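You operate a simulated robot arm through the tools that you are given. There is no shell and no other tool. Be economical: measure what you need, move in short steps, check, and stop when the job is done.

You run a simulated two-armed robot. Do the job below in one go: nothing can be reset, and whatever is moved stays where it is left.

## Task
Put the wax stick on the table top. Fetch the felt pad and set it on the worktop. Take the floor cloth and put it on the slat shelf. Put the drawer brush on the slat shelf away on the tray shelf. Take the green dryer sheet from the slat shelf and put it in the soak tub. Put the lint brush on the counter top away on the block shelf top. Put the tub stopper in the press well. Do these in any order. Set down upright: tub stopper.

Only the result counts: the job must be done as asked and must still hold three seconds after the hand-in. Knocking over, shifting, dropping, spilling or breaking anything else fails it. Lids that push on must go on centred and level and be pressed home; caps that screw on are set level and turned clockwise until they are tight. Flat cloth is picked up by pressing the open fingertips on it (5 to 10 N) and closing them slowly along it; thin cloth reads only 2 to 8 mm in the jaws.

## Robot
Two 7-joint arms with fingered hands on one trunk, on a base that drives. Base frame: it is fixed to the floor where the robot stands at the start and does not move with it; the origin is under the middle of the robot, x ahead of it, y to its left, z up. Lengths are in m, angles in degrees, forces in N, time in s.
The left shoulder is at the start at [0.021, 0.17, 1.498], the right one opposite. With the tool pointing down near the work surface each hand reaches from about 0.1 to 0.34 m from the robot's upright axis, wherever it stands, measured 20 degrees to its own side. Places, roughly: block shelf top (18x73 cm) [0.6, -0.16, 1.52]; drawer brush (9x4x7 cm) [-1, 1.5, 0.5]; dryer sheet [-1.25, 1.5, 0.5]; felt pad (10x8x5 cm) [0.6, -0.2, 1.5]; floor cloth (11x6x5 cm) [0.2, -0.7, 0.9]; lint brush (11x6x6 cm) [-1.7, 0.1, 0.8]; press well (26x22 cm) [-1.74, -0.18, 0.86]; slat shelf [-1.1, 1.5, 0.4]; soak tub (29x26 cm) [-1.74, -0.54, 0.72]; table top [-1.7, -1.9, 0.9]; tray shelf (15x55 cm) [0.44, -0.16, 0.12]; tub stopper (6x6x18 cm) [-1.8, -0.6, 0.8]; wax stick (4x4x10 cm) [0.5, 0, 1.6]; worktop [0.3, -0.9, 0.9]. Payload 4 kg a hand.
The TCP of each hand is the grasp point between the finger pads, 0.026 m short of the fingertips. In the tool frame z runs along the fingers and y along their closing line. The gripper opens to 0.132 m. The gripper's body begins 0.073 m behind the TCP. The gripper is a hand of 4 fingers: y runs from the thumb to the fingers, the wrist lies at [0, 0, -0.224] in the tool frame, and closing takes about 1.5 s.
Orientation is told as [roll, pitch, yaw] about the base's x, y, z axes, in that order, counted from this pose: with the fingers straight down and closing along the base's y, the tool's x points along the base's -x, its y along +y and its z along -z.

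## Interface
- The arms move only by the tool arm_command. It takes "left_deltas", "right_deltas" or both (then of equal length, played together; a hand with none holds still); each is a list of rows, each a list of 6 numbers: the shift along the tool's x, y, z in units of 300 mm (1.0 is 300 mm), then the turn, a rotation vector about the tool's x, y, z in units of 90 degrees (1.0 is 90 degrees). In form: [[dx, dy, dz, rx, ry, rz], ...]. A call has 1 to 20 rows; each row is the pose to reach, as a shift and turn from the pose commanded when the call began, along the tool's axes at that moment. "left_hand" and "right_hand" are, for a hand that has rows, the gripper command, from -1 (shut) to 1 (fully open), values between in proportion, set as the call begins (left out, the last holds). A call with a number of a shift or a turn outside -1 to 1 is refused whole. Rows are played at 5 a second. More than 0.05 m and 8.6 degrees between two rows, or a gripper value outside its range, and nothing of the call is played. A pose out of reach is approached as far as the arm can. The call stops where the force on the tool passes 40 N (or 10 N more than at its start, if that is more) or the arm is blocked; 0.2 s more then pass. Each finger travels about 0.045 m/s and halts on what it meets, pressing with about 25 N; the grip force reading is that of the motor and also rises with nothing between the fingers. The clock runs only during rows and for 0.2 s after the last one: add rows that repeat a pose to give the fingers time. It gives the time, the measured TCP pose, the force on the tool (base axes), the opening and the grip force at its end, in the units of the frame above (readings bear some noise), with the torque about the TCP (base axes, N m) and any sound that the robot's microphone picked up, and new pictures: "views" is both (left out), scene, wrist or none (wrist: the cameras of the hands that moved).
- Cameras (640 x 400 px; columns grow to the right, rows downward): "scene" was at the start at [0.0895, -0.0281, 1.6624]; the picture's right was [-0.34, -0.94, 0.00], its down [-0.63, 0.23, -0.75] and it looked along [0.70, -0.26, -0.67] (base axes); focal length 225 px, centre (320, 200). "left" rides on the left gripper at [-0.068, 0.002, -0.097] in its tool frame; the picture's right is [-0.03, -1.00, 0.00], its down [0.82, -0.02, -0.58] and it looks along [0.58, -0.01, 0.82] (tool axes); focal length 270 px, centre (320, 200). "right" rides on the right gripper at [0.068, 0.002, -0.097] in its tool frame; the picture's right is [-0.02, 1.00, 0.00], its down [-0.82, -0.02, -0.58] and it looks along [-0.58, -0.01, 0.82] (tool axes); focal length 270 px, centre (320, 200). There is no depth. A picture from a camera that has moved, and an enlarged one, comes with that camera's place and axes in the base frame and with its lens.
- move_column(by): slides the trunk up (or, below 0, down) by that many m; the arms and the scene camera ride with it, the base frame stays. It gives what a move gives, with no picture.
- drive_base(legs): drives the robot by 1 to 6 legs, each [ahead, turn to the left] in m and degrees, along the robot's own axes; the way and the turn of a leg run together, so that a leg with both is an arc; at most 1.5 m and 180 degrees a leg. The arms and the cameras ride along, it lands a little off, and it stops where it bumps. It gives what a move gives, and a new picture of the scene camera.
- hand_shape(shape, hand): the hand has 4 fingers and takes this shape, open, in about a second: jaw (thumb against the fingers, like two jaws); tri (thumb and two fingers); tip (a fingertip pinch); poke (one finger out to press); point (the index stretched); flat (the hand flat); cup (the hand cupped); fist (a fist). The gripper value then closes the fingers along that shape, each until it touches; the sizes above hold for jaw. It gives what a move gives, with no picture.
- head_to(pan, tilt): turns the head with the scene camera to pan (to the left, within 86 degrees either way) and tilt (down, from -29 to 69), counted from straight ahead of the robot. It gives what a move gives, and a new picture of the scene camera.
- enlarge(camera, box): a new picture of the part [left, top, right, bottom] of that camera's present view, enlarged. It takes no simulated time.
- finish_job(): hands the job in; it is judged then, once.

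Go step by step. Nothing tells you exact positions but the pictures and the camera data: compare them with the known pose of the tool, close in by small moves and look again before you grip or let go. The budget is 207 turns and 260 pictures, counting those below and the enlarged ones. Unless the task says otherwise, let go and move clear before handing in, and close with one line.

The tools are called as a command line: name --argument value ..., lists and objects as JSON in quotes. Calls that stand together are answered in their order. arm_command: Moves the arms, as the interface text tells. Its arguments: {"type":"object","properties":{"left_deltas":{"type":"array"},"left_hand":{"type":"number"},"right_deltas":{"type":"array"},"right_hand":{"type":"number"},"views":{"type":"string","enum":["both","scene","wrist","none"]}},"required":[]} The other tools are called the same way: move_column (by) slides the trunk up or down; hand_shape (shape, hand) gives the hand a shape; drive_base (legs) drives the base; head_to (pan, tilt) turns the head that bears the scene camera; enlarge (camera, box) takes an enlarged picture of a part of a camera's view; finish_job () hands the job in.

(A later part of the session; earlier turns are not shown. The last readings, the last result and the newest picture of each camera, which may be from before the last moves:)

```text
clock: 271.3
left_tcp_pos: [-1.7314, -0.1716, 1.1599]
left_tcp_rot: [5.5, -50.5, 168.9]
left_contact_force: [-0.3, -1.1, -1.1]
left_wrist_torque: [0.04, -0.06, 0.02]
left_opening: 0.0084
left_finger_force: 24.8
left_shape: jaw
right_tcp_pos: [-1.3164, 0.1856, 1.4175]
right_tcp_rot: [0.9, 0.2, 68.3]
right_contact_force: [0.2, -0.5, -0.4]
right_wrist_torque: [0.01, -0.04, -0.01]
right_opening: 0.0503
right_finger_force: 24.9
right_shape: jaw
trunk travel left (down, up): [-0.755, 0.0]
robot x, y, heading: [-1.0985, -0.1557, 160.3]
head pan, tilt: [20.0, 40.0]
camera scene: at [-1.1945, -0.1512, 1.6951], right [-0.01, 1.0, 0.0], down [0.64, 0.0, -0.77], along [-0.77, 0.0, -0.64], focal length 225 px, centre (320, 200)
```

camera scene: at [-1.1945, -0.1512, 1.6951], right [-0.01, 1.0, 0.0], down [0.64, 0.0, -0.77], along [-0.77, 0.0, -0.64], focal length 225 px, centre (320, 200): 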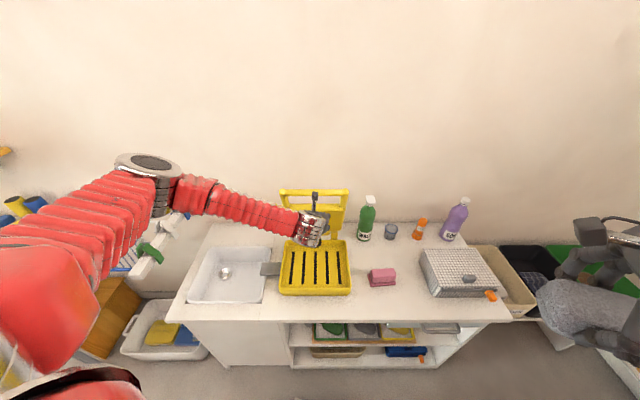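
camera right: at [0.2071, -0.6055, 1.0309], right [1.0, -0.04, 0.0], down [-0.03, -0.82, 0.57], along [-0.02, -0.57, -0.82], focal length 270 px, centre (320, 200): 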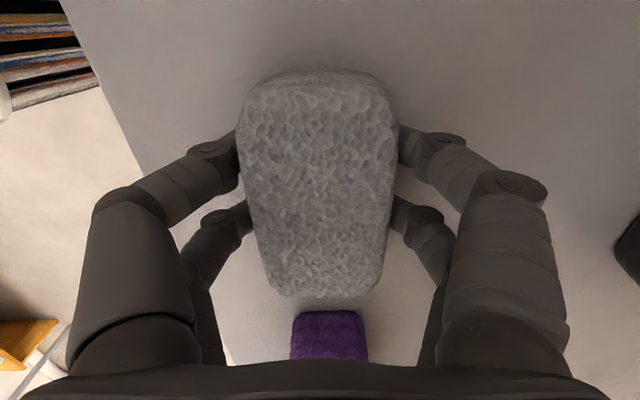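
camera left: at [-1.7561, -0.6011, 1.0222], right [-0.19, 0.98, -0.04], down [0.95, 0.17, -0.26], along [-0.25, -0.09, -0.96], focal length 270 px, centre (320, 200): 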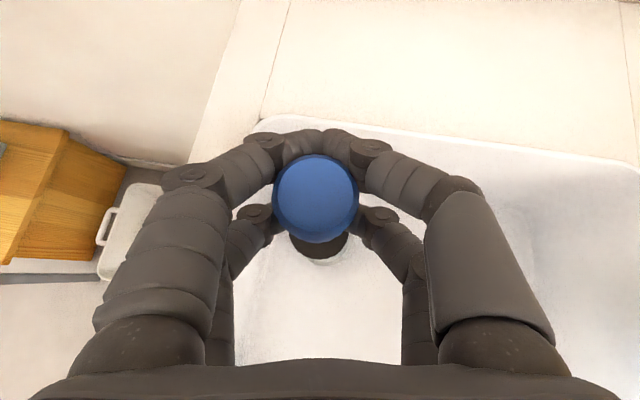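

The hand is right above the press well. I check with its camera.

arm_command --left_deltas '[[0, 0, 0, 0, 0, 0]]' --views "wrist"

```text
clock: 271.7
left_tcp_pos: [-1.7293, -0.1675, 1.1604]
left_tcp_rot: [5.9, -50.4, 168.6]
left_contact_force: [0.7, 0.7, -1.1]
left_wrist_torque: [-0.03, -0.01, 0.05]
left_opening: 0.0077
left_finger_force: 25.2
left_shape: jaw
right_tcp_pos: [-1.3152, 0.1887, 1.4177]
right_tcp_rot: [0.9, 0.4, 68.1]
right_contact_force: [0.7, 0.4, -0.8]
right_wrist_torque: [-0.06, 0.07, -0.01]
right_opening: 0.0503
right_finger_force: 24.7
right_shape: jaw
trunk travel left (down, up): [-0.755, 0.0]
robot x, y, heading: [-1.0999, -0.1559, 160.2]
head pan, tilt: [20.0, 40.0]
camera left: at [-1.6977, -0.1659, 1.2741], right [0.1, 0.99, -0.04], down [0.96, -0.11, -0.26], along [-0.27, -0.02, -0.96], focal length 270 px, centre (320, 200)
```

left: 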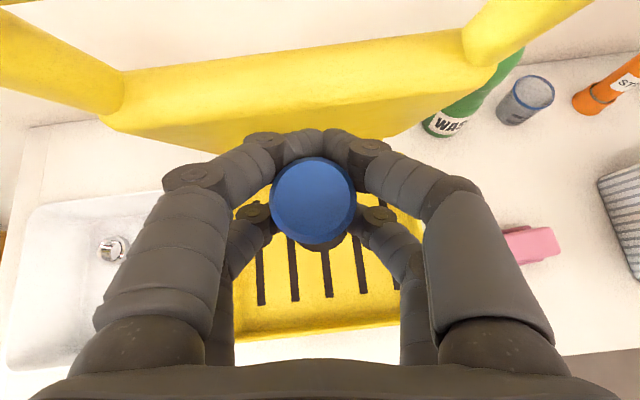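

Over the well centre; the knob slips slightly in the grip, so I lower promptly.

arm_command --left_deltas '[[0.085, -0.004, 0.07, 0, 0, 0], [0.17, -0.008, 0.137, 0, 0, 0], [0.255, -0.012, 0.205, 0, 0, 0], [0.3, -0.015, 0.243, 0, 0, 0], [0.325, -0.016, 0.263, 0, 0, 0], [0.345, -0.017, 0.28, 0, 0, 0]]' --views "wrist"

```text
clock: 273.1
left_tcp_pos: [-1.7333, -0.1735, 1.0237]
left_tcp_rot: [5.5, -50.4, 168.9]
left_contact_force: [-0.6, 0.4, -1.5]
left_wrist_torque: [-0.02, 0.01, -0.02]
left_opening: 0.0076
left_finger_force: 25.0
left_shape: jaw
right_tcp_pos: [-1.318, 0.186, 1.4171]
right_tcp_rot: [0.9, 0.2, 68.3]
right_contact_force: [0.3, 0.0, 0.4]
right_wrist_torque: [-0.02, -0.02, -0.04]
right_opening: 0.0503
right_finger_force: 24.8
right_shape: jaw
trunk travel left (down, up): [-0.755, 0.0]
robot x, y, heading: [-1.1002, -0.156, 160.4]
head pan, tilt: [20.0, 40.0]
camera left: at [-1.701, -0.1723, 1.1383], right [0.1, 0.99, -0.04], down [0.96, -0.11, -0.26], along [-0.27, -0.01, -0.96], focal length 270 px, centre (320, 200)
```

left: 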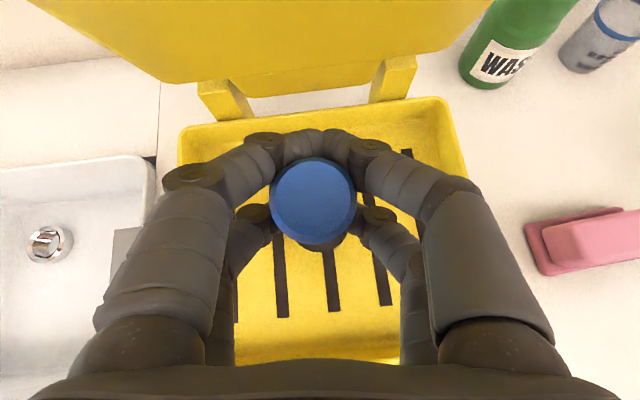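

arm_command --left_deltas '[[0.01, 0, 0.008, 0, 0, 0], [0.02, 0, 0.016, 0, 0, 0], [0.03, 0, 0.024, 0, 0, 0], [0.04, 0, 0.032, 0, 0, 0]]' --views "none"

```text
clock: 274.1
left_tcp_pos: [-1.7307, -0.1736, 1.011]
left_tcp_rot: [5.9, -50.3, 169.0]
left_contact_force: [0.2, -0.3, 4.9]
left_wrist_torque: [-0.01, 0.02, 0.02]
left_opening: 0.0077
left_finger_force: 25.1
left_shape: jaw
right_tcp_pos: [-1.3173, 0.1865, 1.4178]
right_tcp_rot: [0.9, 0.2, 68.4]
right_contact_force: [0.5, 0.4, -1.1]
right_wrist_torque: [0.0, 0.0, 0.01]
right_opening: 0.0503
right_finger_force: 25.0
right_shape: jaw
trunk travel left (down, up): [-0.755, 0.0]
robot x, y, heading: [-1.1011, -0.1521, 160.4]
head pan, tilt: [20.0, 40.0]
```

arm_command --left_deltas '[[0.007, 0, 0.005, 0, 0, 0], [0.007, 0, 0.005, 0, 0, 0]]' --views "wrist"

```text
clock: 274.7
left_tcp_pos: [-1.7303, -0.1738, 1.0109]
left_tcp_rot: [6.0, -50.5, 168.8]
left_contact_force: [0.3, -0.9, 20.3]
left_wrist_torque: [-0.09, 0.02, -0.02]
left_opening: 0.008
left_finger_force: 25.2
left_shape: jaw
right_tcp_pos: [-1.3155, 0.1859, 1.4189]
right_tcp_rot: [0.9, 0.2, 68.3]
right_contact_force: [-0.6, -0.2, -0.6]
right_wrist_torque: [-0.03, -0.06, 0.01]
right_opening: 0.0502
right_finger_force: 24.7
right_shape: jaw
trunk travel left (down, up): [-0.755, 0.0]
robot x, y, heading: [-1.1032, -0.1543, 160.6]
head pan, tilt: [20.0, 40.0]
camera left: at [-1.6998, -0.1714, 1.1246], right [0.1, 0.99, -0.05], down [0.96, -0.11, -0.27], along [-0.27, -0.02, -0.96], focal length 270 px, centre (320, 200)
```

left: 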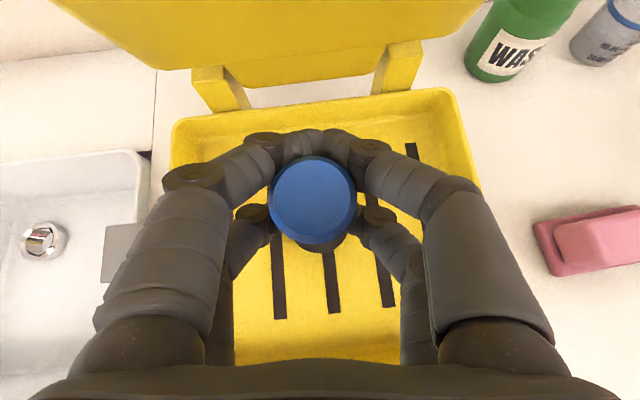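

Firm contact (20 N). I open slowly and check that the stopper stands.

arm_command --left_deltas '[[-0.004, 0, -0.003, 0, 0, 0], [-0.004, 0, -0.003, 0, 0, 0], [-0.004, 0, -0.003, 0, 0, 0], [-0.004, 0, -0.003, 0, 0, 0], [-0.004, 0, -0.003, 0, 0, 0], [-0.004, 0, -0.003, 0, 0, 0], [-0.004, 0, -0.003, 0, 0, 0]]' --left_hand 0.3 --views "wrist"

```text
clock: 276.3
left_tcp_pos: [-1.732, -0.1759, 1.0085]
left_tcp_rot: [6.0, -50.1, 168.8]
left_contact_force: [0.4, -0.1, 0.0]
left_wrist_torque: [-0.01, 0.0, -0.01]
left_opening: 0.0854
left_finger_force: 0.1
left_shape: jaw
right_tcp_pos: [-1.3178, 0.1872, 1.4174]
right_tcp_rot: [0.8, 0.2, 68.2]
right_contact_force: [0.2, 0.2, -0.3]
right_wrist_torque: [-0.02, -0.01, -0.03]
right_opening: 0.0505
right_finger_force: 24.6
right_shape: jaw
trunk travel left (down, up): [-0.755, 0.0]
robot x, y, heading: [-1.1016, -0.1505, 160.4]
head pan, tilt: [20.0, 40.0]
camera left: at [-1.7007, -0.1718, 1.1232], right [0.1, 0.99, -0.05], down [0.96, -0.11, -0.26], along [-0.26, -0.02, -0.96], focal length 270 px, centre (320, 200)
```

left: 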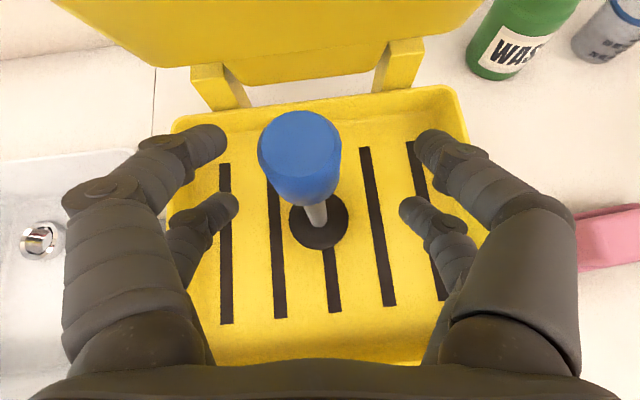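

The stopper stands upright in the press well. I retreat along the tool axis.

arm_command --left_deltas '[[0, 0, -0.12, 0, 0, 0], [0, 0, -0.25, 0, 0, 0], [0, 0, -0.4, 0, 0, 0], [0, 0, -0.55, 0, 0, 0], [0, 0, -0.7, 0, 0, 0]]' --views "both"

```text
clock: 277.5
left_tcp_pos: [-1.5667, -0.1835, 1.1414]
left_tcp_rot: [5.7, -50.5, 168.8]
left_contact_force: [-0.2, -0.3, -0.2]
left_wrist_torque: [0.0, -0.01, 0.02]
left_opening: 0.0854
left_finger_force: 0.2
left_shape: jaw
right_tcp_pos: [-1.3156, 0.185, 1.4196]
right_tcp_rot: [1.0, 0.2, 68.3]
right_contact_force: [-0.2, 0.6, -0.7]
right_wrist_torque: [0.04, 0.06, 0.0]
right_opening: 0.0504
right_finger_force: 24.7
right_shape: jaw
trunk travel left (down, up): [-0.755, 0.0]
robot x, y, heading: [-1.0965, -0.1506, 160.2]
head pan, tilt: [20.0, 40.0]
camera scene: at [-1.1945, -0.1513, 1.6951], right [-0.01, 1.0, 0.0], down [0.64, 0.0, -0.77], along [-0.77, 0.0, -0.64], focal length 225 px, centre (320, 200)
camera left: at [-1.535, -0.1815, 1.2554], right [0.1, 0.99, -0.04], down [0.96, -0.11, -0.27], along [-0.27, -0.01, -0.96], focal length 270 px, centre (320, 200)
```

scene: 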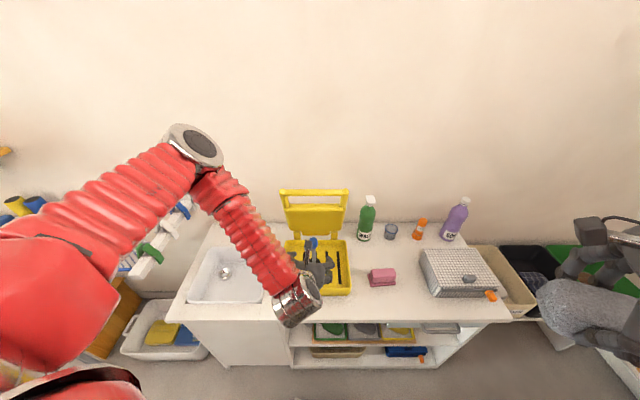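
left: 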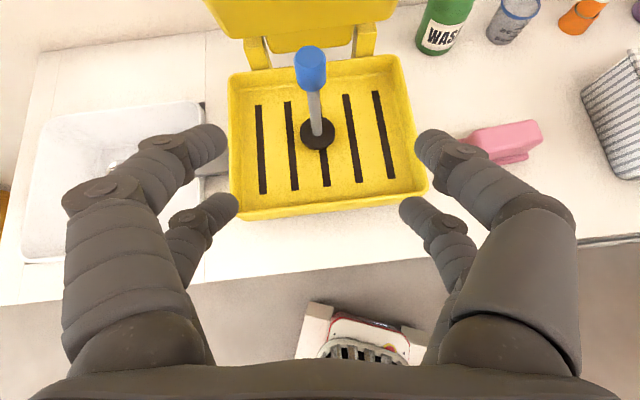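

Next the slat shelf. I back off, turn and drive towards it.

drive_base --legs '[[-0.18, 0], [0, -35]]'

drive_base --legs '[[0, -25], [0.5, 0]]'

head_to --pan 0 --tilt 45

```text
clock: 280.9
left_tcp_pos: [-1.3306, 0.0296, 1.1406]
left_tcp_rot: [5.5, -50.3, 134.0]
left_contact_force: [0.0, -0.1, -0.6]
left_wrist_torque: [0.01, 0.06, -0.03]
left_opening: 0.0855
left_finger_force: 0.0
left_shape: jaw
right_tcp_pos: [-0.9149, 0.1888, 1.4181]
right_tcp_rot: [0.8, 0.3, 33.5]
right_contact_force: [0.7, 0.6, -0.4]
right_wrist_torque: [0.02, 0.03, 0.01]
right_opening: 0.0503
right_finger_force: 25.2
right_shape: jaw
trunk travel left (down, up): [-0.755, 0.0]
robot x, y, heading: [-0.9533, -0.2336, 125.9]
head pan, tilt: [20.0, 40.0]
camera scene: at [-1.0314, -0.1741, 1.6951], right [0.56, 0.83, 0.0], down [0.53, -0.36, -0.77], along [-0.63, 0.43, -0.64], focal length 225 px, centre (320, 200)
```

scene: 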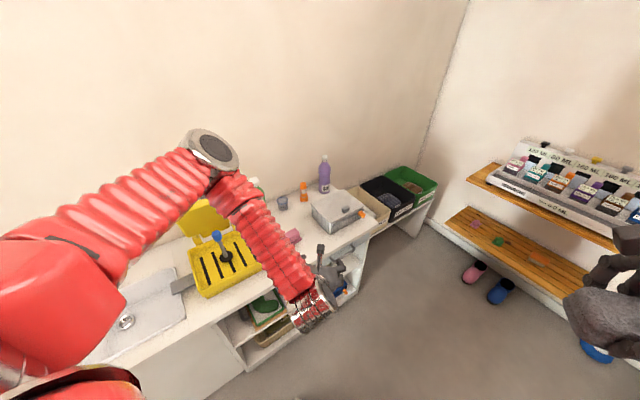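

```text
clock: 285.3
left_tcp_pos: [-1.2762, 0.6547, 1.1419]
left_tcp_rot: [5.7, -50.5, 108.7]
left_contact_force: [0.1, 0.1, 0.5]
left_wrist_torque: [0.0, 0.01, 0.0]
left_opening: 0.0855
left_finger_force: 0.1
left_shape: jaw
right_tcp_pos: [-0.8299, 0.6216, 1.4181]
right_tcp_rot: [0.9, 0.1, 8.3]
right_contact_force: [-0.4, -0.3, 0.0]
right_wrist_torque: [-0.04, -0.04, -0.02]
right_opening: 0.05
right_finger_force: 25.6
right_shape: jaw
trunk travel left (down, up): [-0.755, 0.0]
robot x, y, heading: [-1.0456, 0.2543, 100.4]
head pan, tilt: [20.0, 40.0]
camera scene: at [-1.0935, 0.3412, 1.6952], right [0.86, 0.51, 0.0], down [0.33, -0.55, -0.77], along [-0.39, 0.66, -0.64], focal length 225 px, centre (320, 200)
```

scene: 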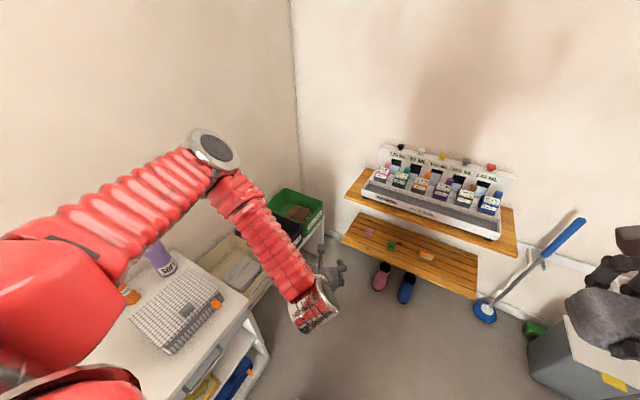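

```text
clock: 286.1
left_tcp_pos: [-1.2771, 0.6542, 1.1418]
left_tcp_rot: [5.6, -50.4, 108.8]
left_contact_force: [0.7, -0.3, 0.6]
left_wrist_torque: [0.0, -0.02, -0.01]
left_opening: 0.086
left_finger_force: 0.0
left_shape: jaw
right_tcp_pos: [-0.8328, 0.6223, 1.4187]
right_tcp_rot: [0.9, 0.2, 8.3]
right_contact_force: [0.3, 0.2, -0.1]
right_wrist_torque: [-0.02, 0.0, 0.03]
right_opening: 0.05
right_finger_force: 24.6
right_shape: jaw
trunk travel left (down, up): [-0.755, 0.0]
robot x, y, heading: [-1.049, 0.2585, 100.4]
head pan, tilt: [0.0, 45.0]
camera scene: at [-1.0656, 0.3488, 1.6878], right [0.98, 0.18, 0.0], down [0.13, -0.7, -0.71], along [-0.13, 0.69, -0.71], focal length 225 px, centre (320, 200)
```

scene: 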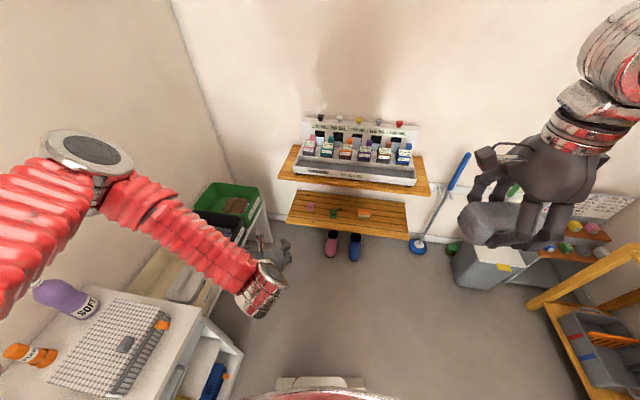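

enlarge --camera "scene" --box '[270, 150, 440, 256]'

```text
3.76 times, centred on (355, 203) of scene
camera zoom: at [-1.0656, 0.3488, 1.6878], right [0.98, 0.18, 0.0], down [0.13, -0.7, -0.71], along [-0.13, 0.69, -0.71], focal length 846 px, centre (188, 189)
```

zoom: 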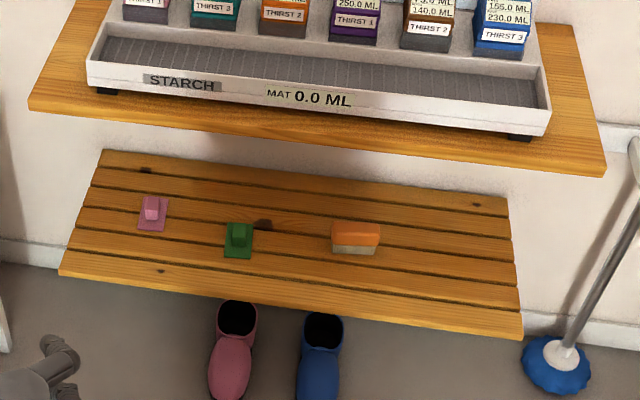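

The orange drawer brush is at about (-0.96,1.48), the green dryer sheet with a grip fold at about (-1.2,1.45), pink beside it. The upper shelf overhangs, so I will place the cloth near the front right of the slats. I pull the left hand back and approach.

arm_command --left_deltas '[[0.05, 0, -0.14, 0, 0, 0], [0.1, 0, -0.28, 0, 0, 0], [0.15, 0, -0.42, 0, 0, 0], [0.2, 0, -0.56, 0, 0, 0], [0.24, 0, -0.7, 0, 0, 0], [0.27, 0, -0.85, 0, 0, 0]]' --views "none"

drive_base --legs '[[0, -11], [0.45, 0]]'

move_column --by -0.4

head_to --pan 0 --tilt 40

```text
clock: 287.3
left_tcp_pos: [-1.2753, 0.5225, 1.2091]
left_tcp_rot: [9.5, -57.2, 122.1]
left_contact_force: [0.3, 0.6, -0.6]
left_wrist_torque: [0.01, 0.02, 0.01]
left_opening: 0.0858
left_finger_force: 0.0
left_shape: jaw
left hand out of reach, approached as far as the arm can: row 5
right_tcp_pos: [-0.8327, 0.6219, 1.42]
right_tcp_rot: [0.8, 0.2, 8.2]
right_contact_force: [0.0, 0.3, 0.1]
right_wrist_torque: [0.0, 0.0, 0.03]
right_opening: 0.0501
right_finger_force: 24.5
right_shape: jaw
trunk travel left (down, up): [-0.755, 0.0]
robot x, y, heading: [-1.0487, 0.2553, 100.2]
head pan, tilt: [0.0, 45.0]
stopped in row 5 (left hand): the arm was blocked; the commanded pose is now the measured one
```

```text
clock: 290.8
left_tcp_pos: [-1.2107, 1.0161, 1.2065]
left_tcp_rot: [9.6, -57.4, 110.4]
left_contact_force: [0.7, 0.0, -0.3]
left_wrist_torque: [0.0, -0.02, -0.01]
left_opening: 0.0855
left_finger_force: 0.1
left_shape: jaw
right_tcp_pos: [-0.7576, 1.023, 1.4194]
right_tcp_rot: [0.7, 0.1, -3.5]
right_contact_force: [-0.6, -0.4, -0.8]
right_wrist_torque: [-0.03, 0.01, -0.02]
right_opening: 0.0498
right_finger_force: 25.3
right_shape: jaw
trunk travel left (down, up): [-0.755, 0.0]
robot x, y, heading: [-1.0392, 0.7127, 89.1]
head pan, tilt: [0.0, 45.0]
camera scene: at [-1.039, 0.8029, 1.6878], right [1.0, -0.02, 0.0], down [-0.01, -0.71, -0.71], along [0.01, 0.71, -0.71], focal length 225 px, centre (320, 200)
```

scene: 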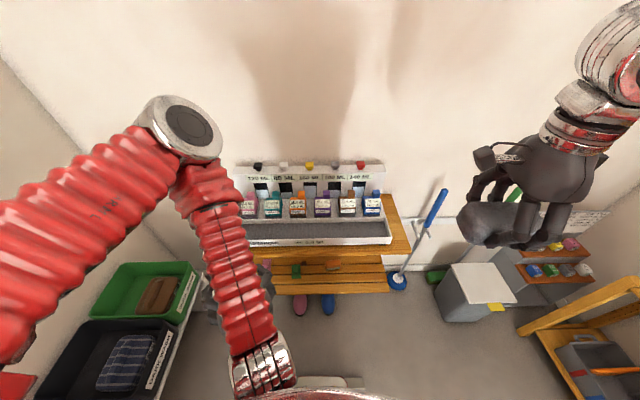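

```text
clock: 294.7
left_tcp_pos: [-1.212, 1.0232, 0.8066]
left_tcp_rot: [9.0, -58.5, 111.9]
left_contact_force: [-1.5, -1.0, 0.6]
left_wrist_torque: [-0.03, 0.01, 0.02]
left_opening: 0.0858
left_finger_force: 0.1
left_shape: jaw
right_tcp_pos: [-0.7567, 1.0213, 1.0213]
right_tcp_rot: [1.0, 0.2, -3.5]
right_contact_force: [1.0, 0.3, -0.4]
right_wrist_torque: [0.06, 0.02, -0.02]
right_opening: 0.0501
right_finger_force: 25.1
right_shape: jaw
trunk travel left (down, up): [-0.355, 0.4]
robot x, y, heading: [-1.0424, 0.7076, 89.1]
head pan, tilt: [0.0, 45.0]
```

```text
clock: 295.3
left_tcp_pos: [-1.2123, 1.0223, 0.8072]
left_tcp_rot: [9.0, -58.5, 111.9]
left_contact_force: [0.1, 0.3, -0.3]
left_wrist_torque: [0.03, -0.03, 0.03]
left_opening: 0.0858
left_finger_force: 0.2
left_shape: jaw
right_tcp_pos: [-0.7568, 1.0221, 1.0197]
right_tcp_rot: [0.8, 0.2, -3.6]
right_contact_force: [-0.2, 1.0, -0.5]
right_wrist_torque: [0.0, 0.0, 0.0]
right_opening: 0.0502
right_finger_force: 25.0
right_shape: jaw
trunk travel left (down, up): [-0.355, 0.4]
robot x, y, heading: [-1.0416, 0.7065, 88.9]
head pan, tilt: [0.0, 40.0]
camera scene: at [-1.0382, 0.8452, 1.2934], right [1.0, -0.02, 0.0], down [-0.01, -0.64, -0.77], along [0.01, 0.77, -0.64], focal length 225 px, centre (320, 200)
```

scene: 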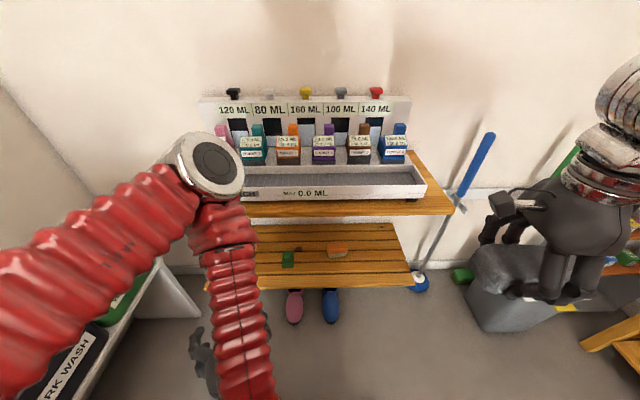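

I turn the left hand to pointing down to get its elbow away from the shelf, and look at the result.

arm_command --left_deltas '[[-0.04, 0, -0.03, 0, 0.08, 0], [-0.08, 0, -0.05, 0, 0.16, 0], [-0.13, 0, -0.08, 0, 0.24, 0], [-0.17, 0, -0.1, 0, 0.32, 0], [-0.21, 0, -0.13, 0, 0.4, 0], [-0.25, 0, -0.16, 0, 0.48, 0], [-0.3, 0, -0.18, 0, 0.56, 0], [-0.34, 0, -0.21, 0, 0.64, 0]]' --views "none"

head_to --pan 15 --tilt 40

```text
clock: 297.1
left_tcp_pos: [-1.2026, 1.0235, 0.9266]
left_tcp_rot: [5.1, 0.0, 118.5]
left_contact_force: [-0.6, 0.1, -0.5]
left_wrist_torque: [-0.01, -0.02, 0.0]
left_opening: 0.0855
left_finger_force: 0.0
left_shape: jaw
left hand out of reach, approached as far as the arm can: row 1, 2, 3, 4, 5, 6
right_tcp_pos: [-0.7573, 1.0238, 1.0198]
right_tcp_rot: [0.8, 0.2, -3.6]
right_contact_force: [-0.6, -0.2, 0.5]
right_wrist_torque: [0.0, -0.01, -0.01]
right_opening: 0.05
right_finger_force: 25.3
right_shape: jaw
trunk travel left (down, up): [-0.355, 0.4]
robot x, y, heading: [-1.043, 0.7095, 89.0]
head pan, tilt: [0.0, 40.0]
```

```text
clock: 297.9
left_tcp_pos: [-1.2024, 1.0226, 0.9253]
left_tcp_rot: [5.2, -0.3, 118.3]
left_contact_force: [0.3, -0.4, -0.1]
left_wrist_torque: [0.03, 0.04, 0.02]
left_opening: 0.0858
left_finger_force: 0.1
left_shape: jaw
right_tcp_pos: [-0.7571, 1.0226, 1.0204]
right_tcp_rot: [0.8, 0.1, -3.5]
right_contact_force: [1.3, -0.2, -0.7]
right_wrist_torque: [0.01, -0.03, 0.01]
right_opening: 0.05
right_finger_force: 25.2
right_shape: jaw
trunk travel left (down, up): [-0.355, 0.4]
robot x, y, heading: [-1.0417, 0.7108, 88.7]
head pan, tilt: [15.0, 40.0]
camera scene: at [-1.0603, 0.8427, 1.2934], right [0.97, 0.24, 0.0], down [0.16, -0.62, -0.77], along [-0.19, 0.74, -0.64], focal length 225 px, centre (320, 200)
```

scene: 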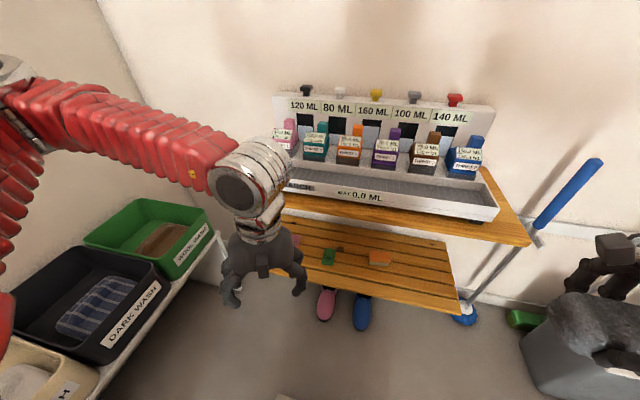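

arm_command --left_deltas '[[0.1, 0, 0, 0, 0, 0], [0.2, 0, 0, 0, 0, 0], [0.28, 0, 0, 0, 0, 0]]' --views "none"

drive_base --legs '[[0.15, 0]]'

arm_command --right_deltas '[[0, -0.05, 0.15, -0.02, 0, 0], [0, -0.05, 0.3, -0.04, 0, 0], [0, -0.05, 0.45, -0.06, 0, 0], [0, -0.05, 0.6, -0.08, 0, 0], [0, -0.05, 0.75, -0.1, 0, 0], [0, -0.05, 0.9, -0.12, 0, 0], [0, -0.05, 1.0, -0.15, 0, 0]]' --views "both"

```text
clock: 298.7
left_tcp_pos: [-1.1418, 0.9727, 0.9285]
left_tcp_rot: [5.3, 0.0, 118.4]
left_contact_force: [0.3, 1.2, -0.4]
left_wrist_torque: [-0.01, 0.01, 0.01]
left_opening: 0.0858
left_finger_force: 0.2
left_shape: jaw
left hand out of reach, approached as far as the arm can: row 2, 3
right_tcp_pos: [-0.757, 1.0237, 1.0213]
right_tcp_rot: [0.8, 0.2, -3.5]
right_contact_force: [-1.0, 0.5, -0.7]
right_wrist_torque: [-0.01, 0.03, -0.04]
right_opening: 0.05
right_finger_force: 24.8
right_shape: jaw
trunk travel left (down, up): [-0.355, 0.4]
robot x, y, heading: [-1.0416, 0.7064, 89.1]
head pan, tilt: [15.0, 40.0]
```

```text
clock: 300.1
left_tcp_pos: [-1.1385, 1.1216, 0.9294]
left_tcp_rot: [5.4, 0.0, 118.4]
left_contact_force: [-0.1, 0.8, 0.6]
left_wrist_torque: [-0.02, -0.01, 0.01]
left_opening: 0.0858
left_finger_force: 0.0
left_shape: jaw
right_tcp_pos: [-0.7544, 1.1734, 1.0192]
right_tcp_rot: [0.9, 0.2, -3.5]
right_contact_force: [-0.7, 0.2, -0.3]
right_wrist_torque: [-0.03, 0.03, -0.02]
right_opening: 0.0501
right_finger_force: 25.4
right_shape: jaw
trunk travel left (down, up): [-0.355, 0.4]
robot x, y, heading: [-1.0369, 0.8609, 89.1]
head pan, tilt: [15.0, 40.0]
camera scene: at [-1.0576, 0.9931, 1.2932], right [0.97, 0.24, 0.0], down [0.16, -0.63, -0.76], along [-0.19, 0.74, -0.64], focal length 225 px, centre (320, 200)
```

scene: 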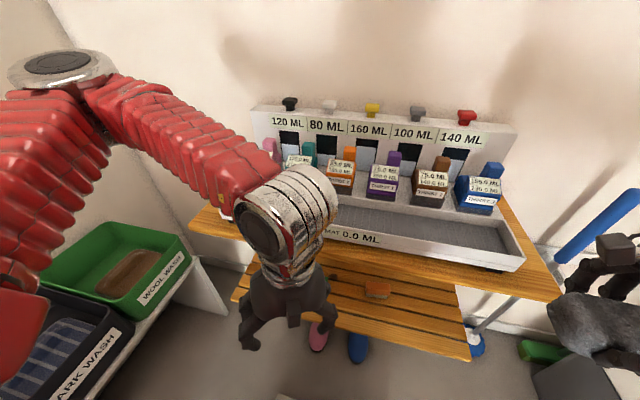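

```text
clock: 301.7
left_tcp_pos: [-1.1398, 1.12, 0.9293]
left_tcp_rot: [5.3, -0.1, 118.5]
left_contact_force: [0.0, 0.9, -0.1]
left_wrist_torque: [0.04, -0.04, -0.03]
left_opening: 0.0859
left_finger_force: 0.0
left_shape: jaw
right_tcp_pos: [-0.7532, 1.1615, 0.7221]
right_tcp_rot: [14.4, 0.1, -3.4]
right_contact_force: [0.1, -0.1, -0.4]
right_wrist_torque: [0.02, 0.01, -0.01]
right_opening: 0.0497
right_finger_force: 25.6
right_shape: jaw
right hand out of reach, approached as far as the arm can: row 1, 2, 3, 4, 5
trunk travel left (down, up): [-0.355, 0.4]
robot x, y, heading: [-1.0351, 0.8545, 89.1]
head pan, tilt: [15.0, 40.0]
camera scene: at [-1.0575, 0.9913, 1.2934], right [0.97, 0.24, 0.0], down [0.16, -0.62, -0.77], along [-0.19, 0.74, -0.64], focal length 225 px, centre (320, 200)
camera right: at [-0.8224, 1.1425, 0.816], right [0.08, 0.96, 0.25], down [0.81, -0.21, 0.55], along [0.58, 0.15, -0.8], focal length 270 px, centre (320, 200)
```

scene: 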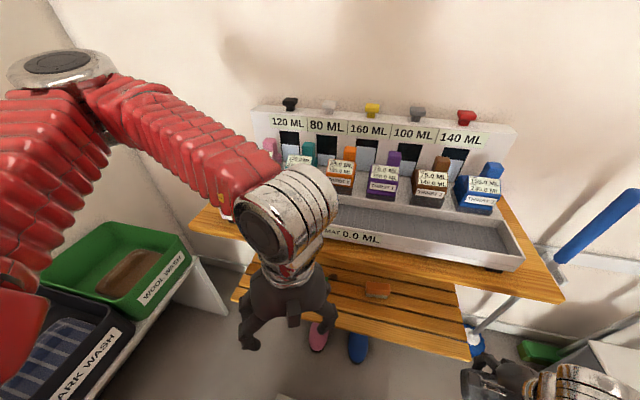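
right: 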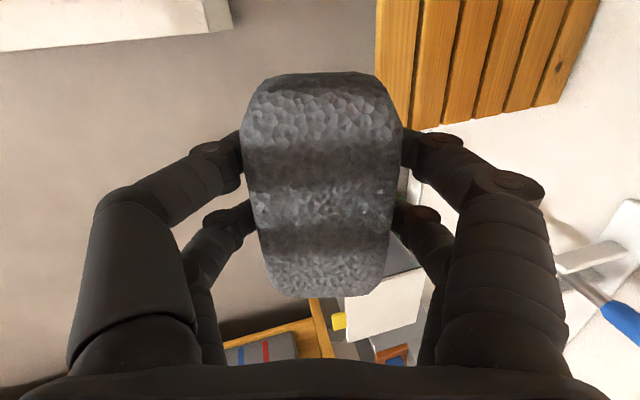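

Tilt direction is right. I go down in front of the shelf, then slide in above the slats at low height.

arm_command --right_deltas '[[0.03, -0.05, 0.15, 0, 0, 0], [0.06, -0.1, 0.3, 0, 0, 0], [0.09, -0.15, 0.45, 0, 0, 0], [0.12, -0.2, 0.58, 0, 0, 0], [0.14, -0.22, 0.68, 0, 0, 0]]' --views "wrist"

```text
clock: 302.9
left_tcp_pos: [-1.1404, 1.1202, 0.9295]
left_tcp_rot: [5.2, -0.1, 118.3]
left_contact_force: [0.2, -0.7, -0.2]
left_wrist_torque: [0.01, -0.03, 0.01]
left_opening: 0.0859
left_finger_force: 0.1
left_shape: jaw
right_tcp_pos: [-0.7772, 1.1533, 0.5376]
right_tcp_rot: [14.0, 0.3, -3.5]
right_contact_force: [-0.8, -0.2, -0.6]
right_wrist_torque: [0.04, -0.03, -0.02]
right_opening: 0.0496
right_finger_force: 24.8
right_shape: jaw
right hand out of reach, approached as far as the arm can: row 4, 5
trunk travel left (down, up): [-0.355, 0.4]
robot x, y, heading: [-1.0363, 0.8565, 89.1]
head pan, tilt: [15.0, 40.0]
camera right: at [-0.8456, 1.1339, 0.6322], right [0.09, 0.97, 0.24], down [0.81, -0.21, 0.55], along [0.58, 0.15, -0.8], focal length 270 px, centre (320, 200)
```

right: 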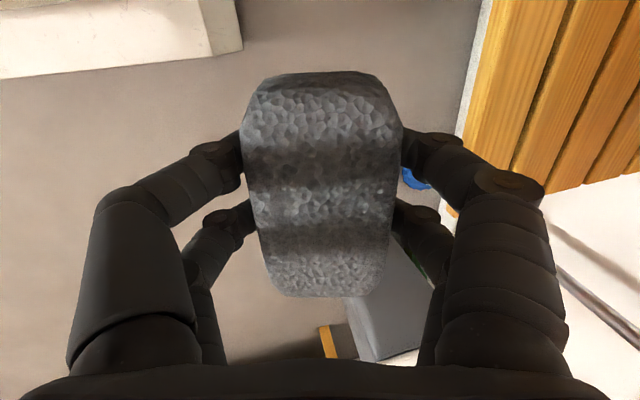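

move_column --by -0.05

arm_command --right_deltas '[[0.015, 0.14, 0.037, 0, 0, 0], [0.03, 0.28, 0.074, 0, 0, 0], [0.045, 0.42, 0.11, 0, 0, 0], [0.058, 0.56, 0.143, 0, 0, 0], [0.065, 0.7, 0.178, 0, 0, 0]]' --views "both"

```text
clock: 303.8
left_tcp_pos: [-1.1387, 1.1241, 0.8718]
left_tcp_rot: [6.2, 1.6, 118.4]
left_contact_force: [1.0, 0.2, -0.5]
left_wrist_torque: [0.04, -0.02, -0.01]
left_opening: 0.0858
left_finger_force: 0.0
left_shape: jaw
right_tcp_pos: [-0.7754, 1.1494, 0.4836]
right_tcp_rot: [12.6, 0.2, -3.5]
right_contact_force: [0.1, -0.2, -0.5]
right_wrist_torque: [-0.01, 0.0, -0.02]
right_opening: 0.0498
right_finger_force: 25.1
right_shape: jaw
trunk travel left (down, up): [-0.305, 0.45]
robot x, y, heading: [-1.0383, 0.8626, 89.0]
head pan, tilt: [15.0, 40.0]
```

```text
clock: 305.0
left_tcp_pos: [-1.1407, 1.1248, 0.8722]
left_tcp_rot: [6.4, 1.7, 118.5]
left_contact_force: [-0.7, 0.1, 0.4]
left_wrist_torque: [0.02, 0.0, -0.01]
left_opening: 0.0855
left_finger_force: 0.0
left_shape: jaw
right_tcp_pos: [-0.7831, 1.3653, 0.4792]
right_tcp_rot: [12.5, 0.2, -3.5]
right_contact_force: [0.0, 0.2, 0.9]
right_wrist_torque: [0.03, 0.02, -0.03]
right_opening: 0.05
right_finger_force: 25.2
right_shape: jaw
trunk travel left (down, up): [-0.305, 0.45]
robot x, y, heading: [-1.0386, 0.8616, 89.0]
head pan, tilt: [15.0, 40.0]
camera scene: at [-1.0576, 1.0072, 1.2424], right [0.97, 0.24, 0.0], down [0.16, -0.62, -0.77], along [-0.19, 0.74, -0.64], focal length 225 px, centre (320, 200)
camera right: at [-0.8528, 1.3491, 0.574], right [0.09, 0.97, 0.22], down [0.81, -0.19, 0.56], along [0.58, 0.13, -0.8], focal length 270 px, centre (320, 200)
```

scene: 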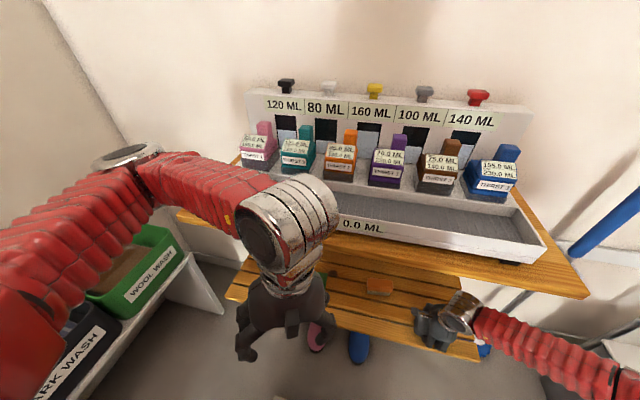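
right: 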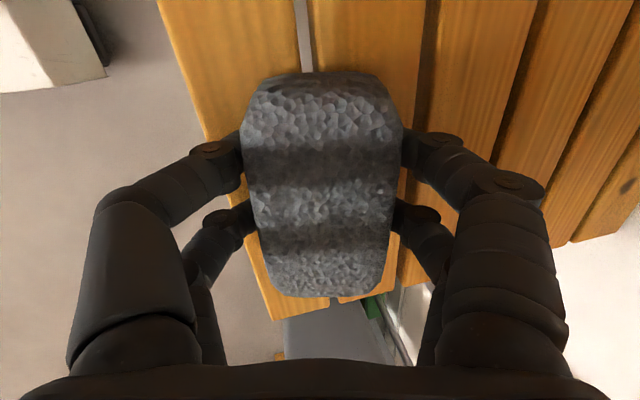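

arm_command --right_deltas '[[0.05, 0.03, 0.007, 0, 0, 0], [0.105, 0.056, 0.014, 0, 0, 0], [0.105, 0.048, 0.045, 0, 0, 0], [0.105, 0.043, 0.065, 0, 0, 0], [0.105, 0.04, 0.08, 0, 0, 0]]' --views "none"

arm_command --right_deltas '[[0, -0.003, 0.012, 0, 0, 0], [0, -0.006, 0.024, 0, 0, 0], [0, -0.009, 0.036, 0, 0, 0]]' --views "wrist"

```text
clock: 305.9
left_tcp_pos: [-1.1416, 1.1218, 0.8733]
left_tcp_rot: [6.3, 1.5, 118.4]
left_contact_force: [-0.3, -0.5, 0.2]
left_wrist_torque: [0.0, -0.02, -0.01]
left_opening: 0.0858
left_finger_force: 0.1
left_shape: jaw
right_tcp_pos: [-0.8126, 1.3864, 0.4741]
right_tcp_rot: [12.9, 0.1, -3.6]
right_contact_force: [5.0, -16.2, 32.9]
right_wrist_torque: [-1.22, 0.02, 0.13]
right_opening: 0.0519
right_finger_force: 24.9
right_shape: jaw
trunk travel left (down, up): [-0.305, 0.45]
robot x, y, heading: [-1.0395, 0.8605, 89.0]
head pan, tilt: [15.0, 40.0]
stopped in row 4 (right hand): the force on the tool passed its limit at 44 N (the readings are from after the stop); the commanded pose is now the measured one
```

```text
clock: 306.3
left_tcp_pos: [-1.1407, 1.1225, 0.8733]
left_tcp_rot: [6.3, 1.5, 118.5]
left_contact_force: [0.1, 0.8, 0.5]
left_wrist_torque: [0.01, 0.01, 0.0]
left_opening: 0.0857
left_finger_force: 0.1
left_shape: jaw
right_tcp_pos: [-0.8134, 1.3865, 0.4732]
right_tcp_rot: [13.0, 0.2, -3.8]
right_contact_force: [3.6, -16.3, 33.7]
right_wrist_torque: [-1.2, -0.01, 0.15]
right_opening: 0.0521
right_finger_force: 25.0
right_shape: jaw
trunk travel left (down, up): [-0.305, 0.45]
robot x, y, heading: [-1.0372, 0.8618, 89.1]
head pan, tilt: [15.0, 40.0]
stopped in row 1 (right hand): the force on the tool passed its limit at 48 N (the readings are from after the stop); the commanded pose is now the measured one
camera right: at [-0.8824, 1.3715, 0.5679], right [0.09, 0.97, 0.23], down [0.81, -0.2, 0.55], along [0.58, 0.13, -0.8], focal length 270 px, centre (320, 200)
```

right: 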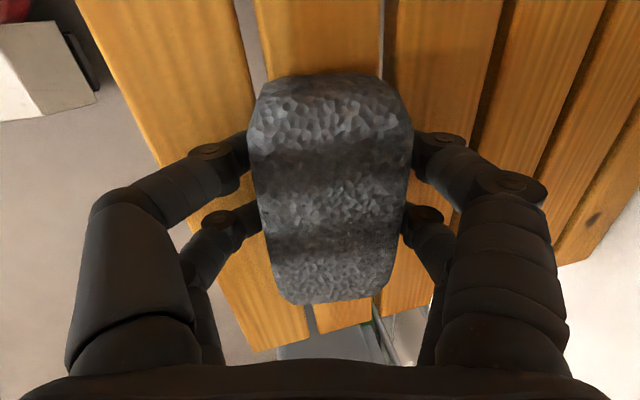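

Contact: the cloth rests on the slats. I ease off slightly and release.

arm_command --right_deltas '[[0, 0.002, -0.012, 0, 0, 0], [0, 0.002, -0.012, 0, 0, 0], [0, 0.002, -0.012, 0, 0, 0], [0, 0.002, -0.012, 0, 0, 0], [0, 0.002, -0.012, 0, 0, 0], [0, 0.002, -0.012, 0, 0, 0]]' --right_hand 0.4 --views "wrist"

```text
clock: 307.7
left_tcp_pos: [-1.1393, 1.1233, 0.8727]
left_tcp_rot: [6.2, 1.7, 118.4]
left_contact_force: [-0.1, 0.8, -0.9]
left_wrist_torque: [0.02, -0.03, -0.01]
left_opening: 0.0857
left_finger_force: 0.1
left_shape: jaw
right_tcp_pos: [-0.8134, 1.389, 0.4754]
right_tcp_rot: [13.1, 0.3, -3.7]
right_contact_force: [-0.3, 8.2, 27.7]
right_wrist_torque: [-0.79, 0.18, -0.02]
right_opening: 0.0865
right_finger_force: 0.0
right_shape: jaw
trunk travel left (down, up): [-0.305, 0.45]
robot x, y, heading: [-1.0354, 0.8588, 89.0]
head pan, tilt: [15.0, 40.0]
camera right: at [-0.8823, 1.3719, 0.5704], right [0.09, 0.97, 0.23], down [0.81, -0.2, 0.55], along [0.58, 0.13, -0.8], focal length 270 px, centre (320, 200)
```

right: 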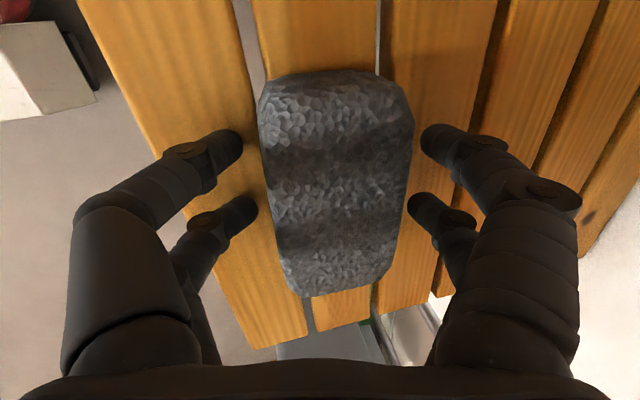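

arm_command --right_deltas '[[0, 0.012, -0.05, 0, 0, 0], [0, 0.024, -0.1, 0, 0, 0], [0, 0.036, -0.15, 0, 0, 0], [0, 0.048, -0.21, 0, 0, 0]]' --views "wrist"

```text
clock: 308.7
left_tcp_pos: [-1.1389, 1.1259, 0.8724]
left_tcp_rot: [6.4, 1.6, 118.4]
left_contact_force: [-0.3, -0.2, 0.0]
left_wrist_torque: [-0.01, 0.0, -0.01]
left_opening: 0.0856
left_finger_force: 0.1
left_shape: jaw
right_tcp_pos: [-0.8113, 1.3878, 0.5389]
right_tcp_rot: [12.8, 0.1, -3.6]
right_contact_force: [0.3, 0.4, -0.2]
right_wrist_torque: [0.02, 0.01, 0.03]
right_opening: 0.0921
right_finger_force: 0.1
right_shape: jaw
trunk travel left (down, up): [-0.305, 0.45]
robot x, y, heading: [-1.0299, 0.8553, 89.3]
head pan, tilt: [15.0, 40.0]
camera right: at [-0.8809, 1.3715, 0.6337], right [0.09, 0.97, 0.22], down [0.81, -0.2, 0.56], along [0.58, 0.13, -0.8], focal length 270 px, centre (320, 200)
```

right: 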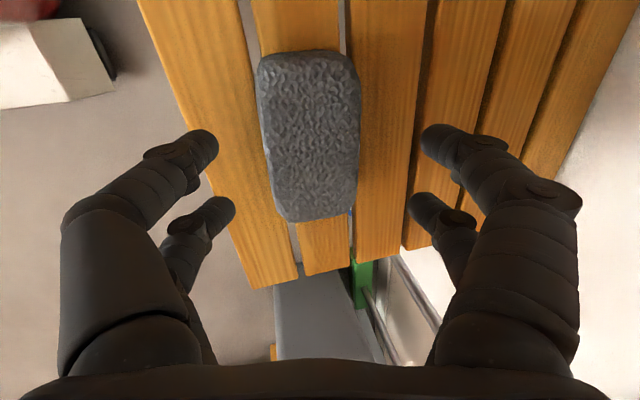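

The cloth lies flat on the slats. I retreat the right hand, then re-orient it (closing sideways, tilted forward) for the drawer brush.

arm_command --right_deltas '[[-0.01, -0.14, -0.03, 0, 0, 0], [-0.02, -0.28, -0.06, 0, 0, 0], [-0.03, -0.42, -0.09, 0, 0, 0], [-0.04, -0.56, -0.12, 0, 0, 0], [-0.05, -0.7, -0.15, 0, 0, 0]]' --right_hand 1 --views "none"

arm_command --right_deltas '[[0, 0, -0.06, 0, 0, 0.09], [0, 0, -0.12, 0, 0, 0.18], [0, 0, -0.18, 0, 0, 0.27], [0, 0, -0.24, 0, 0, 0.36], [0, 0, -0.3, 0, 0, 0.45], [0, 0, -0.3, 0, 0, 0.54], [0, 0, -0.3, 0, 0, 0.63], [0, 0, -0.3, 0, 0, 0.72], [0, 0, -0.3, 0, 0, 0.81], [0, 0, -0.3, 0, 0, 0.9], [0, 0, -0.3, 0, 0, 0.96]]' --views "wrist"

```text
clock: 309.9
left_tcp_pos: [-1.1394, 1.1244, 0.8735]
left_tcp_rot: [6.4, 1.7, 118.4]
left_contact_force: [0.4, 0.1, 0.5]
left_wrist_torque: [-0.01, 0.01, 0.01]
left_opening: 0.0861
left_finger_force: 0.0
left_shape: jaw
right_tcp_pos: [-0.8108, 1.1731, 0.5361]
right_tcp_rot: [12.9, 0.2, -3.7]
right_contact_force: [-0.3, -0.4, 1.4]
right_wrist_torque: [-0.03, 0.0, 0.0]
right_opening: 0.132
right_finger_force: 0.1
right_shape: jaw
trunk travel left (down, up): [-0.305, 0.45]
robot x, y, heading: [-1.0387, 0.8552, 89.1]
head pan, tilt: [15.0, 40.0]
```

```text
clock: 312.3
left_tcp_pos: [-1.1395, 1.1243, 0.8736]
left_tcp_rot: [6.4, 1.6, 118.4]
left_contact_force: [0.8, 0.0, 0.3]
left_wrist_torque: [0.02, 0.01, -0.02]
left_opening: 0.0857
left_finger_force: 0.0
left_shape: jaw
right_tcp_pos: [-0.8135, 1.1526, 0.6222]
right_tcp_rot: [0.5, 13.0, -90.3]
right_contact_force: [0.3, 0.3, 0.6]
right_wrist_torque: [-0.03, -0.03, 0.01]
right_opening: 0.132
right_finger_force: 0.1
right_shape: jaw
trunk travel left (down, up): [-0.305, 0.45]
robot x, y, heading: [-1.0359, 0.8562, 89.2]
head pan, tilt: [15.0, 40.0]
camera right: at [-0.8121, 1.1966, 0.7319], right [1.0, -0.03, 0.0], down [-0.03, -0.92, 0.38], along [-0.01, -0.38, -0.92], focal length 270 px, centre (320, 200)
```

right: 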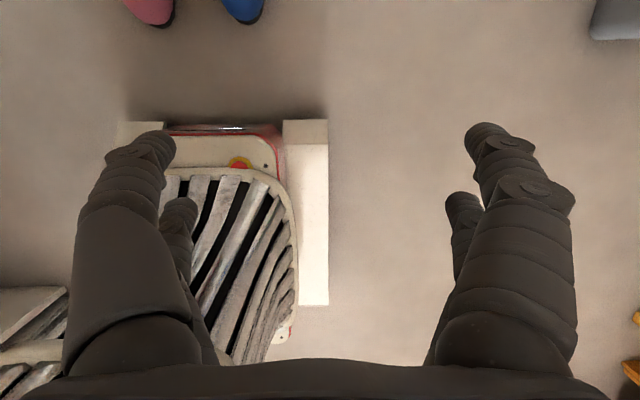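

arm_command --right_deltas '[[0, -0.08, 0, 0, 0.08, 0], [0, -0.16, 0, 0, 0.16, 0], [0, -0.24, 0, 0, 0.24, 0], [0, -0.32, 0, 0, 0.32, 0], [0, -0.4, 0, 0, 0.4, 0], [0, -0.45, 0, 0, 0.45, 0]]' --views "both"

```text
clock: 313.9
left_tcp_pos: [-1.1382, 1.1232, 0.8738]
left_tcp_rot: [6.4, 1.5, 118.4]
left_contact_force: [0.6, 0.8, 0.0]
left_wrist_torque: [0.01, 0.03, 0.01]
left_opening: 0.0859
left_finger_force: 0.1
left_shape: jaw
right_tcp_pos: [-0.9181, 1.2065, 0.652]
right_tcp_rot: [-2.2, 52.5, -108.7]
right_contact_force: [-0.4, -0.5, -0.3]
right_wrist_torque: [0.0, 0.02, 0.05]
right_opening: 0.1319
right_finger_force: 0.2
right_shape: jaw
right hand out of reach, approached as far as the arm can: row 1, 2, 3, 4, 5, 6
trunk travel left (down, up): [-0.305, 0.45]
robot x, y, heading: [-1.0394, 0.8584, 88.8]
head pan, tilt: [15.0, 40.0]
stopped in row 6 (right hand): the arm was blocked; the commanded pose is now the measured one
camera scene: at [-1.0567, 1.0055, 1.2427], right [0.97, 0.24, 0.0], down [0.16, -0.62, -0.77], along [-0.19, 0.74, -0.64], focal length 225 px, centre (320, 200)
camera right: at [-0.9252, 1.1698, 0.7653], right [0.95, -0.31, -0.04], down [-0.3, -0.9, -0.3], along [0.05, 0.3, -0.95], focal length 270 px, centre (320, 200)
```

scene: 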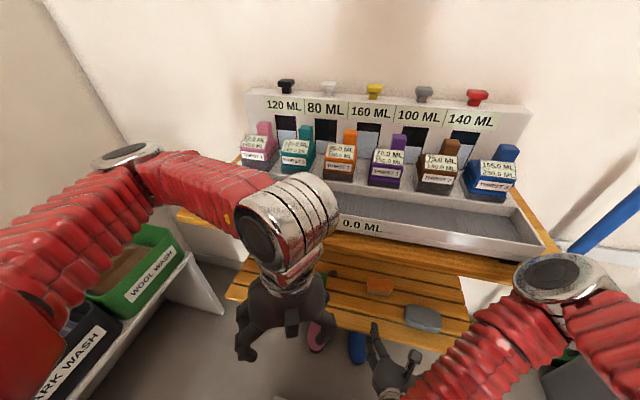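
right: 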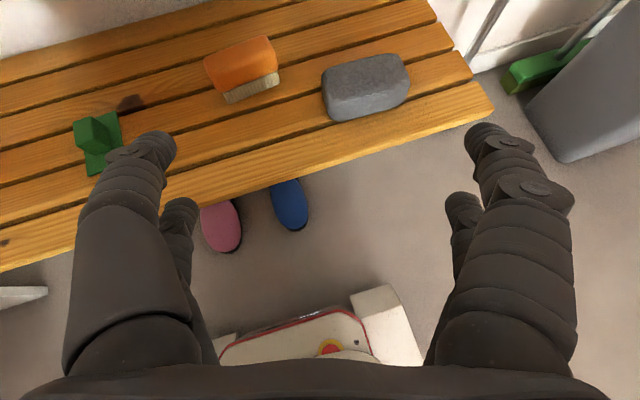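

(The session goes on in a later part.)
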